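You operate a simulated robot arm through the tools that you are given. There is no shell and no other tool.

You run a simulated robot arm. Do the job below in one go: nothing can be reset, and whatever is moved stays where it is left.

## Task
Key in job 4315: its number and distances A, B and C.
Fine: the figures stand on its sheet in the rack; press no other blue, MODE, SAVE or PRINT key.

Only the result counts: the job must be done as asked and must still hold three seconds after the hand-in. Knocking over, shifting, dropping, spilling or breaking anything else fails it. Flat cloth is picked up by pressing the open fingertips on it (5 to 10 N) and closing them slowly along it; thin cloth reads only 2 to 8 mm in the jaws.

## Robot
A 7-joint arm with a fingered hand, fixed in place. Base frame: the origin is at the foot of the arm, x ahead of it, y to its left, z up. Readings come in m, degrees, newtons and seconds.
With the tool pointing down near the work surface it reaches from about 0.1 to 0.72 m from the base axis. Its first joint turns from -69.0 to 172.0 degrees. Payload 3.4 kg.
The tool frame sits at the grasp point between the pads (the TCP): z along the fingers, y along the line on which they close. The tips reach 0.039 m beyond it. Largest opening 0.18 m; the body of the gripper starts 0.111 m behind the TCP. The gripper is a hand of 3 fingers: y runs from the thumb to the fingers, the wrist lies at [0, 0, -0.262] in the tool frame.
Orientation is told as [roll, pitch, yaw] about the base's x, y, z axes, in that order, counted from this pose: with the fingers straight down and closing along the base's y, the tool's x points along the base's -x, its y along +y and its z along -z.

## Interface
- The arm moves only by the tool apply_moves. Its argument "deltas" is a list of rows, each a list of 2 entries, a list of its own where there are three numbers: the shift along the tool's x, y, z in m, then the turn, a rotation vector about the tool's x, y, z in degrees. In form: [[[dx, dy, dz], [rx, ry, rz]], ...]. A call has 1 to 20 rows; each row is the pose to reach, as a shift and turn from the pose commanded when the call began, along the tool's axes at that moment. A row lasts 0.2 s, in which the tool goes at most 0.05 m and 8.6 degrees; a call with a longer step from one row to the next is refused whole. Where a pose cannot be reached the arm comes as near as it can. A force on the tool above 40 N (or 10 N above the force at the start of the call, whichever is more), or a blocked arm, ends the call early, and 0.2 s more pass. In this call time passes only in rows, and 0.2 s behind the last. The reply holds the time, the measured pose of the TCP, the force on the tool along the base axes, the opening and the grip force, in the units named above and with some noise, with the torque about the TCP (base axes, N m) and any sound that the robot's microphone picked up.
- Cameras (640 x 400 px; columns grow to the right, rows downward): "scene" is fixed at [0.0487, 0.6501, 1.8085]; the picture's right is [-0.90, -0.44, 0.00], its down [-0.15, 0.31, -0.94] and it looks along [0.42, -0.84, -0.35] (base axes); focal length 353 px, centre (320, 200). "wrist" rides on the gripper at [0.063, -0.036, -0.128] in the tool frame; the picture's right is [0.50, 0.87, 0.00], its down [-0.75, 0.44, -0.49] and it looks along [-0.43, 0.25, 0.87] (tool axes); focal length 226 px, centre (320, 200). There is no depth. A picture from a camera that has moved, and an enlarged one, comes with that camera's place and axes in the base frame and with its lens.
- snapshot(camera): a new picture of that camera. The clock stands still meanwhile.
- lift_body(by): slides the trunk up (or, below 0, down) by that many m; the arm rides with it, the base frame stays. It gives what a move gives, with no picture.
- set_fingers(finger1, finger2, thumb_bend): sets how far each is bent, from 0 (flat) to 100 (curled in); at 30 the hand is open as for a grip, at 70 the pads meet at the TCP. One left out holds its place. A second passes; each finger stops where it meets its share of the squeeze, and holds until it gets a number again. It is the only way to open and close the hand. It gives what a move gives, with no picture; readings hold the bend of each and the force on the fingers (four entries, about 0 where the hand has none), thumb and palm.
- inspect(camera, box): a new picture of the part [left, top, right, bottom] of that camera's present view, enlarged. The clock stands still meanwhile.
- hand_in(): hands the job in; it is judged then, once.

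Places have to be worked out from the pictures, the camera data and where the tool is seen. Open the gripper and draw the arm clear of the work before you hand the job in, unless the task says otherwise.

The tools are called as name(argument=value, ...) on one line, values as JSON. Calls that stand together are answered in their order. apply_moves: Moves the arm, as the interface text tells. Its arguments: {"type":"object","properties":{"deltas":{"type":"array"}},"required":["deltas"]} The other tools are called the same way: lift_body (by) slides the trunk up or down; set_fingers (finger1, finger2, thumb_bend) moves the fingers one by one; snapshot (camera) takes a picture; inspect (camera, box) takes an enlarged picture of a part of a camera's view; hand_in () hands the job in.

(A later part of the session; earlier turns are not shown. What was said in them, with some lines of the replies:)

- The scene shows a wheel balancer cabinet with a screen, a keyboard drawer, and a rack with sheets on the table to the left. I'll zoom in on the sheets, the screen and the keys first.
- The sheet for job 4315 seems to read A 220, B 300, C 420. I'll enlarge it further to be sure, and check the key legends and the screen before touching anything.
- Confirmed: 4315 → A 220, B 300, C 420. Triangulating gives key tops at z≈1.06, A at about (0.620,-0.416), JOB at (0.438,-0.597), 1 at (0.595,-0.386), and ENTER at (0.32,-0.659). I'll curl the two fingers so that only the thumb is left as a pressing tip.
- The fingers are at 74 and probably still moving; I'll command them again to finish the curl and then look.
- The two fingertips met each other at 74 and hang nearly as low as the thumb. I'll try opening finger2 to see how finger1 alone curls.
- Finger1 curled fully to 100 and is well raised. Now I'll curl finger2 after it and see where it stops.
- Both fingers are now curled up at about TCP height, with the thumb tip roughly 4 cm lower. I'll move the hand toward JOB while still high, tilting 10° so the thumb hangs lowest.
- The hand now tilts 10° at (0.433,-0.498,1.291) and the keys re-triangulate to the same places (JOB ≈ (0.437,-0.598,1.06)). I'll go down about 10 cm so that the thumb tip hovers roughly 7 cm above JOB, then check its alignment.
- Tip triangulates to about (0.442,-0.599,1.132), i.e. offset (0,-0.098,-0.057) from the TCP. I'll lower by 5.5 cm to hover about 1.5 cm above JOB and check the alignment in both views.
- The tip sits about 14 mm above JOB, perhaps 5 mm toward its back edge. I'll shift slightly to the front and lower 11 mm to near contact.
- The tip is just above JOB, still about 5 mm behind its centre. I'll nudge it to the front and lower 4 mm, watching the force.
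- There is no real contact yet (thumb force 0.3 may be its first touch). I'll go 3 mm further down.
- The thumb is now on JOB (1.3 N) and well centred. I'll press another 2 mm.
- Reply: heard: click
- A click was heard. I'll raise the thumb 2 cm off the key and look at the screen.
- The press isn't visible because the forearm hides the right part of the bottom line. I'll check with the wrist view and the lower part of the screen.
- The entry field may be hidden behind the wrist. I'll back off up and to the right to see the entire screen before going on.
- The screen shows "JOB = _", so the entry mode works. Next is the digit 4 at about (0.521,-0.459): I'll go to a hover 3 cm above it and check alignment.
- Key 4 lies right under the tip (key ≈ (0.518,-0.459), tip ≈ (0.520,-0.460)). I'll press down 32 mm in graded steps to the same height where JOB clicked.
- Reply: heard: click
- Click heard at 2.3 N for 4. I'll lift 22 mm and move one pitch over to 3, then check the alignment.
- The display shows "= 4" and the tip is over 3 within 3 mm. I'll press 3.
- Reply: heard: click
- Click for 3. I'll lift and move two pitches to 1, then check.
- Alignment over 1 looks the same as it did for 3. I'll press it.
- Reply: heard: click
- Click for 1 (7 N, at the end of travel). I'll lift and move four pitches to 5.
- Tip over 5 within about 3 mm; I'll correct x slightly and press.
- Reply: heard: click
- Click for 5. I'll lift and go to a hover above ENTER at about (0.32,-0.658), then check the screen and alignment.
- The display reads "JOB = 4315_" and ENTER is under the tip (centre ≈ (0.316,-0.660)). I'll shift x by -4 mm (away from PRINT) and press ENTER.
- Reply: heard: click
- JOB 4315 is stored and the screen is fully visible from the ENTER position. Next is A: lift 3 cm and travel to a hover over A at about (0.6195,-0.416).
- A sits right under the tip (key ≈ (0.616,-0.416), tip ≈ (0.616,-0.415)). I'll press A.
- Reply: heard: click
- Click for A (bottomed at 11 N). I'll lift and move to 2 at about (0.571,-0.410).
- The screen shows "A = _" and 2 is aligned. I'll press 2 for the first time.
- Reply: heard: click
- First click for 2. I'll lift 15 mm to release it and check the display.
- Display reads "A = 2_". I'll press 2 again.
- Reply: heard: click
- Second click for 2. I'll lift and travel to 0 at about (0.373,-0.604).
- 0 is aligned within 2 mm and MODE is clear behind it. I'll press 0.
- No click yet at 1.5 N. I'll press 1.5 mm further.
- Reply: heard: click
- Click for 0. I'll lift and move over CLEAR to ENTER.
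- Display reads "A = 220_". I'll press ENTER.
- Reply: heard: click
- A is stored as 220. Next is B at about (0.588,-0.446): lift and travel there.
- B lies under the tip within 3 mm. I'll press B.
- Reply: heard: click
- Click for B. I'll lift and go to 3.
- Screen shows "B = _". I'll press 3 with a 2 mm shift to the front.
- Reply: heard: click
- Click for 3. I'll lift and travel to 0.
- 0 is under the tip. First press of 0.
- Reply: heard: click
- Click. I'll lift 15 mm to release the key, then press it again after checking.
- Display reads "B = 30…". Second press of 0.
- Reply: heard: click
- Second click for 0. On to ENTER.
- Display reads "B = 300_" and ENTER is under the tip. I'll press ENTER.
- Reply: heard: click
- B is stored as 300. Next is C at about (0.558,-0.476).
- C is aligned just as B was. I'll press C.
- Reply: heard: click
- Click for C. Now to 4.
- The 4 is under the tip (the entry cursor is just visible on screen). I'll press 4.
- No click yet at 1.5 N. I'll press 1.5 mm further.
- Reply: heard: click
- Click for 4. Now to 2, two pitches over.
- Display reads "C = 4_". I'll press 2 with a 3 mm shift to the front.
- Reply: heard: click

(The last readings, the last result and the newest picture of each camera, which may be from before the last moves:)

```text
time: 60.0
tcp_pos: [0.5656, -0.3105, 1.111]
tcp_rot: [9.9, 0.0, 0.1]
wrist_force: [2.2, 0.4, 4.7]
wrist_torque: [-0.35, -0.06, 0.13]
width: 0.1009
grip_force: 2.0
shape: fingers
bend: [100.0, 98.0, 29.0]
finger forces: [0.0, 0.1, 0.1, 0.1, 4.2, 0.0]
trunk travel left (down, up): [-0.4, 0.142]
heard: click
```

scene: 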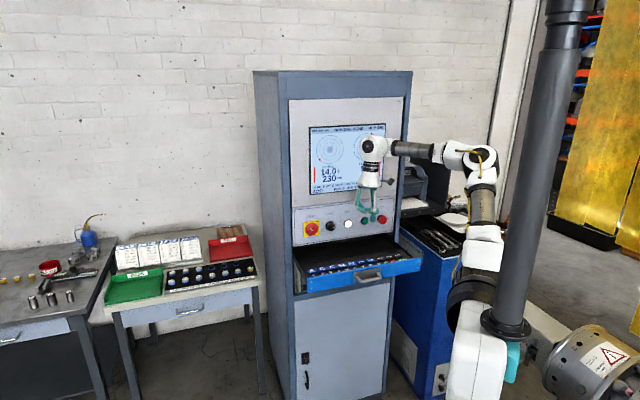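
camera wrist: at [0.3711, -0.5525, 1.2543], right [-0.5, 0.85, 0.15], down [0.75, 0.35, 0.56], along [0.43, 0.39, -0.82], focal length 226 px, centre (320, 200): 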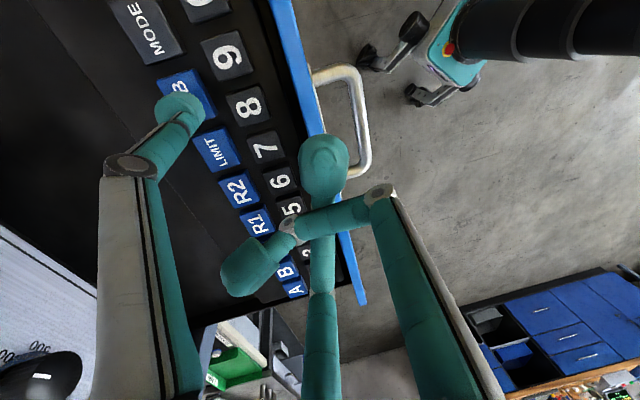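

Click for 2. On to 0.

apply_moves(deltas=[[[0, 0.0025, -0.0143], [0, 0, 0]], [[0, 0.005, -0.0286], [0, 0, 0]], [[0.0281, -0.0224, -0.0334], [0, 0, 0]], [[0.0562, -0.0497, -0.0381], [0, 0, 0]], [[0.0843, -0.0771, -0.0429], [0, 0, 0]], [[0.1123, -0.1045, -0.0476], [0, 0, 0]], [[0.1404, -0.1319, -0.0524], [0, 0, 0]], [[0.1685, -0.1592, -0.0572], [0, 0, 0]], [[0.1966, -0.1866, -0.0619], [0, 0, 0]], [[0.1966, -0.1866, -0.0619], [0, 0, 0]]])

inspect(camera="wrist", box=[100, 0, 340, 150])

inspect(camera="scene", box=[300, 115, 400, 200])

```text
time: 62.2
tcp_pos: [0.3694, -0.5045, 1.1391]
tcp_rot: [9.8, 0.2, 0.1]
wrist_force: [0.3, 0.4, 0.1]
wrist_torque: [-0.02, 0.02, -0.01]
width: 0.1004
grip_force: 0.0
shape: fingers
bend: [100.0, 98.0, 30.0]
finger forces: [0.0, 0.0, 0.0, 0.1, 0.0, 0.0]
trunk travel left (down, up): [-0.4, 0.142]
```

```text
2.67 times, centred on (220, 75) of wrist
camera zoom: at [0.3076, -0.5635, 1.2595], right [-0.5, 0.85, 0.15], down [0.76, 0.35, 0.56], along [0.42, 0.39, -0.82], focal length 603 px, centre (587, 533)
```

zoom: 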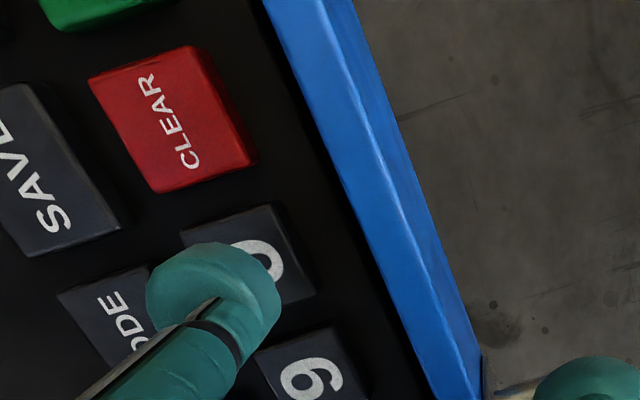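

```text
4.71 times, centred on (350, 158) of scene
camera zoom: at [0.0487, 0.6501, 1.8085], right [-0.9, -0.44, 0.0], down [-0.15, 0.31, -0.94], along [0.42, -0.84, -0.35], focal length 1661 px, centre (179, 400)
```

zoom: 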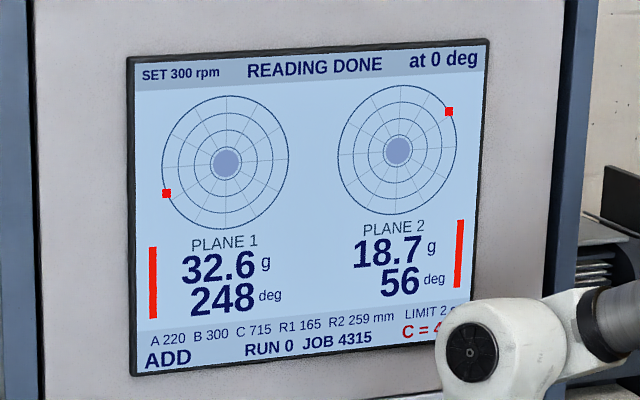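

"C = 4…" is shown and 0 is under the tip. I'll press 0.

apply_moves(deltas=[[[0, -0.0021, 0.0125], [0, 0, 0]], [[0, -0.0037, 0.0215], [0, 0, 0]], [[0, -0.0043, 0.0247], [0, 0, 0]], [[0, -0.0047, 0.0275], [0, 0, 0]]])

```text
time: 63.2
tcp_pos: [0.371, -0.5068, 1.1116]
tcp_rot: [9.8, -0.1, 0.0]
wrist_force: [1.4, -0.3, 2.2]
wrist_torque: [-0.22, -0.01, 0.09]
width: 0.1008
grip_force: 1.2
shape: fingers
bend: [100.0, 98.0, 29.0]
finger forces: [0.0, 0.0, 0.1, 0.0, 2.4, 0.0]
trunk travel left (down, up): [-0.4, 0.142]
heard: click
```

Click for 0. On to ENTER again.

apply_moves(deltas=[[[0, 0.0023, -0.0133], [0, 0, 0]], [[0, 0.0046, -0.0266], [0, 0, 0]], [[0.0275, -0.022, -0.0312], [0, 0, 0]], [[0.055, -0.0486, -0.0358], [0, 0, 0]], [[0.055, -0.0486, -0.0358], [0, 0, 0]]])

inspect(camera="wrist", box=[100, 0, 340, 150])

inspect(camera="scene", box=[300, 115, 400, 200])

```text
time: 64.4
tcp_pos: [0.3145, -0.5599, 1.1376]
tcp_rot: [9.8, 0.1, 0.1]
wrist_force: [-0.3, 0.5, 0.1]
wrist_torque: [0.04, -0.03, 0.01]
width: 0.1005
grip_force: 0.1
shape: fingers
bend: [100.0, 98.0, 30.0]
finger forces: [0.0, 0.0, 0.0, 0.1, 0.1, 0.0]
trunk travel left (down, up): [-0.4, 0.142]
```

```text
2.67 times, centred on (220, 75) of wrist
camera zoom: at [0.252, -0.6175, 1.2593], right [-0.5, 0.85, 0.15], down [0.75, 0.35, 0.56], along [0.42, 0.39, -0.82], focal length 603 px, centre (587, 533)
```

zoom: 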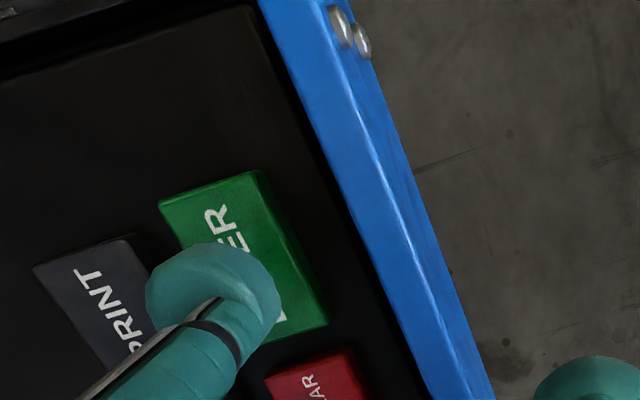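

```text
4.71 times, centred on (350, 158) of scene
camera zoom: at [0.0487, 0.6501, 1.8085], right [-0.9, -0.44, 0.0], down [-0.15, 0.31, -0.94], along [0.42, -0.84, -0.35], focal length 1661 px, centre (179, 400)
```

zoom: 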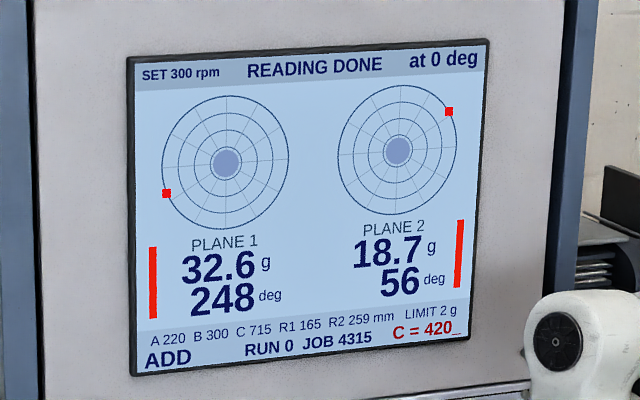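

Display reads "C = 420_". I'll press ENTER to store it.

apply_moves(deltas=[[[0, -0.0018, 0.0125], [0, 0, 0]], [[0, -0.0034, 0.0205], [0, 0, 0]], [[0, -0.004, 0.0237], [0, 0, 0]], [[0, -0.0045, 0.0264], [0, 0, 0]]])

inspect(camera="scene", box=[300, 115, 400, 200])

```text
time: 65.4
tcp_pos: [0.3142, -0.5601, 1.113]
tcp_rot: [9.8, 0.1, -0.1]
wrist_force: [0.6, 0.1, 1.5]
wrist_torque: [-0.21, -0.04, 0.09]
width: 0.1003
grip_force: 0.6
shape: fingers
bend: [100.0, 98.0, 30.0]
finger forces: [0.0, 0.1, 0.0, 0.0, 2.2, 0.1]
trunk travel left (down, up): [-0.4, 0.142]
heard: click
```

```text
4.71 times, centred on (350, 158) of scene
camera zoom: at [0.0487, 0.6501, 1.8085], right [-0.9, -0.44, 0.0], down [-0.15, 0.31, -0.94], along [0.42, -0.84, -0.35], focal length 1661 px, centre (179, 400)
```

zoom: 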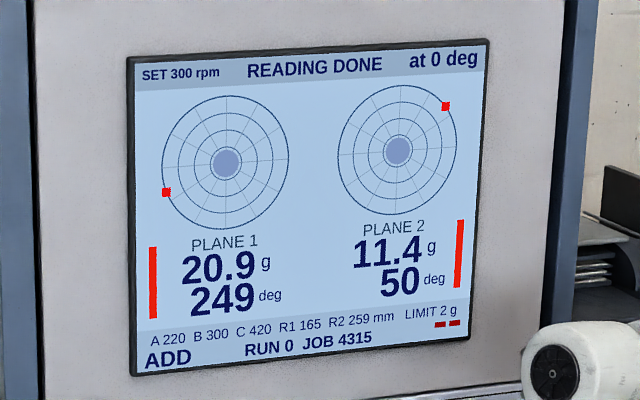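

All values are stored: JOB 4315, A 220, B 300, C 420, with the rest unchanged. I'll lift straight up off the key and then draw the arm back clear of the machine.

apply_moves(deltas=[[[0, 0.007, -0.0394], [0, 0, 0]], [[0, 0.0137, -0.0788], [0, 0, 0]], [[0, 0.0484, -0.1032], [0, 0, 0]], [[0, 0.083, -0.1277], [0, 0, 0]], [[0, 0.1177, -0.1521], [0, 0, 0]], [[0, 0.1524, -0.1765], [0, 0, 0]], [[0, 0.1524, -0.1765], [0, 0, 0]]])

set_fingers(finger2=30)

set_fingers(finger2=30)

set_fingers(finger1=30)

set_fingers(finger1=30)

snapshot(camera="scene")

inspect(camera="scene", box=[300, 115, 400, 200])

```text
time: 67.0
tcp_pos: [0.3178, -0.4422, 1.3155]
tcp_rot: [9.8, 0.1, 0.0]
wrist_force: [0.1, 0.5, 0.2]
wrist_torque: [0.01, 0.02, -0.04]
width: 0.1004
grip_force: 0.0
shape: fingers
bend: [100.0, 98.0, 30.0]
finger forces: [0.0, 0.0, 0.1, 0.1, 0.0, 0.0]
trunk travel left (down, up): [-0.4, 0.142]
```

```text
time: 68.0
tcp_pos: [0.318, -0.4405, 1.315]
tcp_rot: [9.7, 0.1, 0.0]
wrist_force: [0.1, 0.3, 1.1]
wrist_torque: [-0.01, -0.02, 0.03]
width: 0.0988
grip_force: 0.0
shape: fingers
bend: [100.0, 30.0, 30.0]
finger forces: [0.1, 0.0, 0.0, 0.1, 0.0, 0.0]
trunk travel left (down, up): [-0.4, 0.142]
```

```text
time: 69.0
tcp_pos: [0.3183, -0.4419, 1.3149]
tcp_rot: [9.8, 0.1, 0.1]
wrist_force: [0.4, 0.1, -0.5]
wrist_torque: [0.01, 0.01, 0.02]
width: 0.0992
grip_force: 0.0
shape: fingers
bend: [100.0, 30.0, 30.0]
finger forces: [0.0, 0.1, 0.1, 0.0, 0.0, 0.0]
trunk travel left (down, up): [-0.4, 0.142]
```

```text
time: 70.0
tcp_pos: [0.3179, -0.4412, 1.3143]
tcp_rot: [9.8, 0.1, 0.0]
wrist_force: [-0.6, -0.8, 0.4]
wrist_torque: [0.01, 0.01, 0.0]
width: 0.1516
grip_force: 0.1
shape: fingers
bend: [30.0, 30.0, 30.0]
finger forces: [0.1, 0.0, 0.1, 0.1, 0.0, 0.0]
trunk travel left (down, up): [-0.4, 0.142]
```

```text
time: 71.0
tcp_pos: [0.3188, -0.4429, 1.3141]
tcp_rot: [9.8, 0.1, 0.0]
wrist_force: [-0.2, 0.1, -0.1]
wrist_torque: [0.03, 0.0, -0.02]
width: 0.1517
grip_force: 0.0
shape: fingers
bend: [30.0, 30.0, 30.0]
finger forces: [0.0, 0.0, 0.0, 0.0, 0.0, 0.0]
trunk travel left (down, up): [-0.4, 0.142]
```

```text
taken
```

scene: 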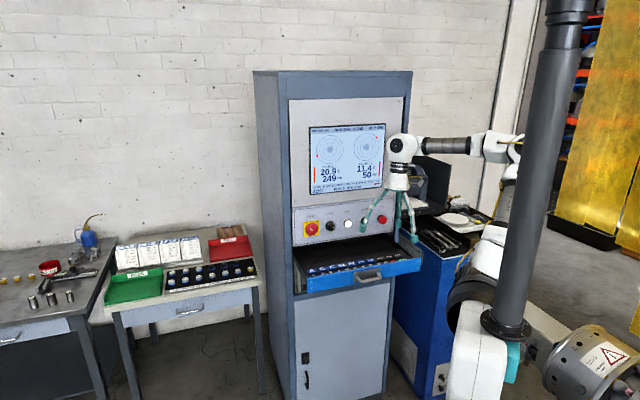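

```text
4.71 times, centred on (350, 158) of scene
camera zoom: at [0.0487, 0.6501, 1.8085], right [-0.9, -0.44, 0.0], down [-0.15, 0.31, -0.94], along [0.42, -0.84, -0.35], focal length 1661 px, centre (179, 400)
```

zoom: 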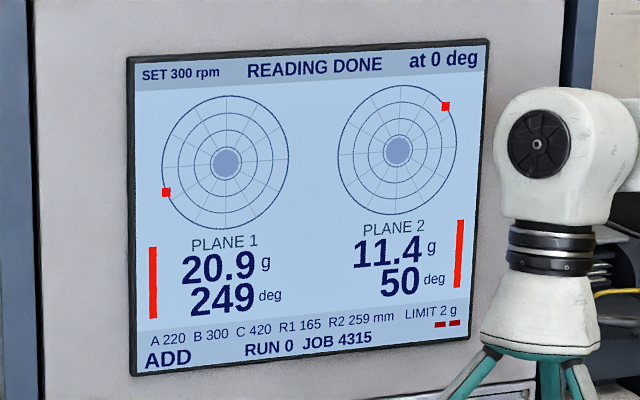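

The screen shows JOB 4315, A 220, B 300 and C 420, with R1, R2, LIMIT and mode unchanged. The hand is open and clear of the machine, so I'm handing in.

hand_in()

```text
The job is handed in.
```

Job 4315 is keyed in. The balancer's screen reads JOB 4315, A 220, B 300 and C 420, matching the sheet in the rack.

The only blue keys pressed were JOB, A, B and C, and MODE, SAVE and PRINT were not touched. R1, R2, LIMIT and the ADD mode still read as they did at the start. I saw nothing else moved or knocked. The hand was open and drawn back from the machine before I handed the job in.
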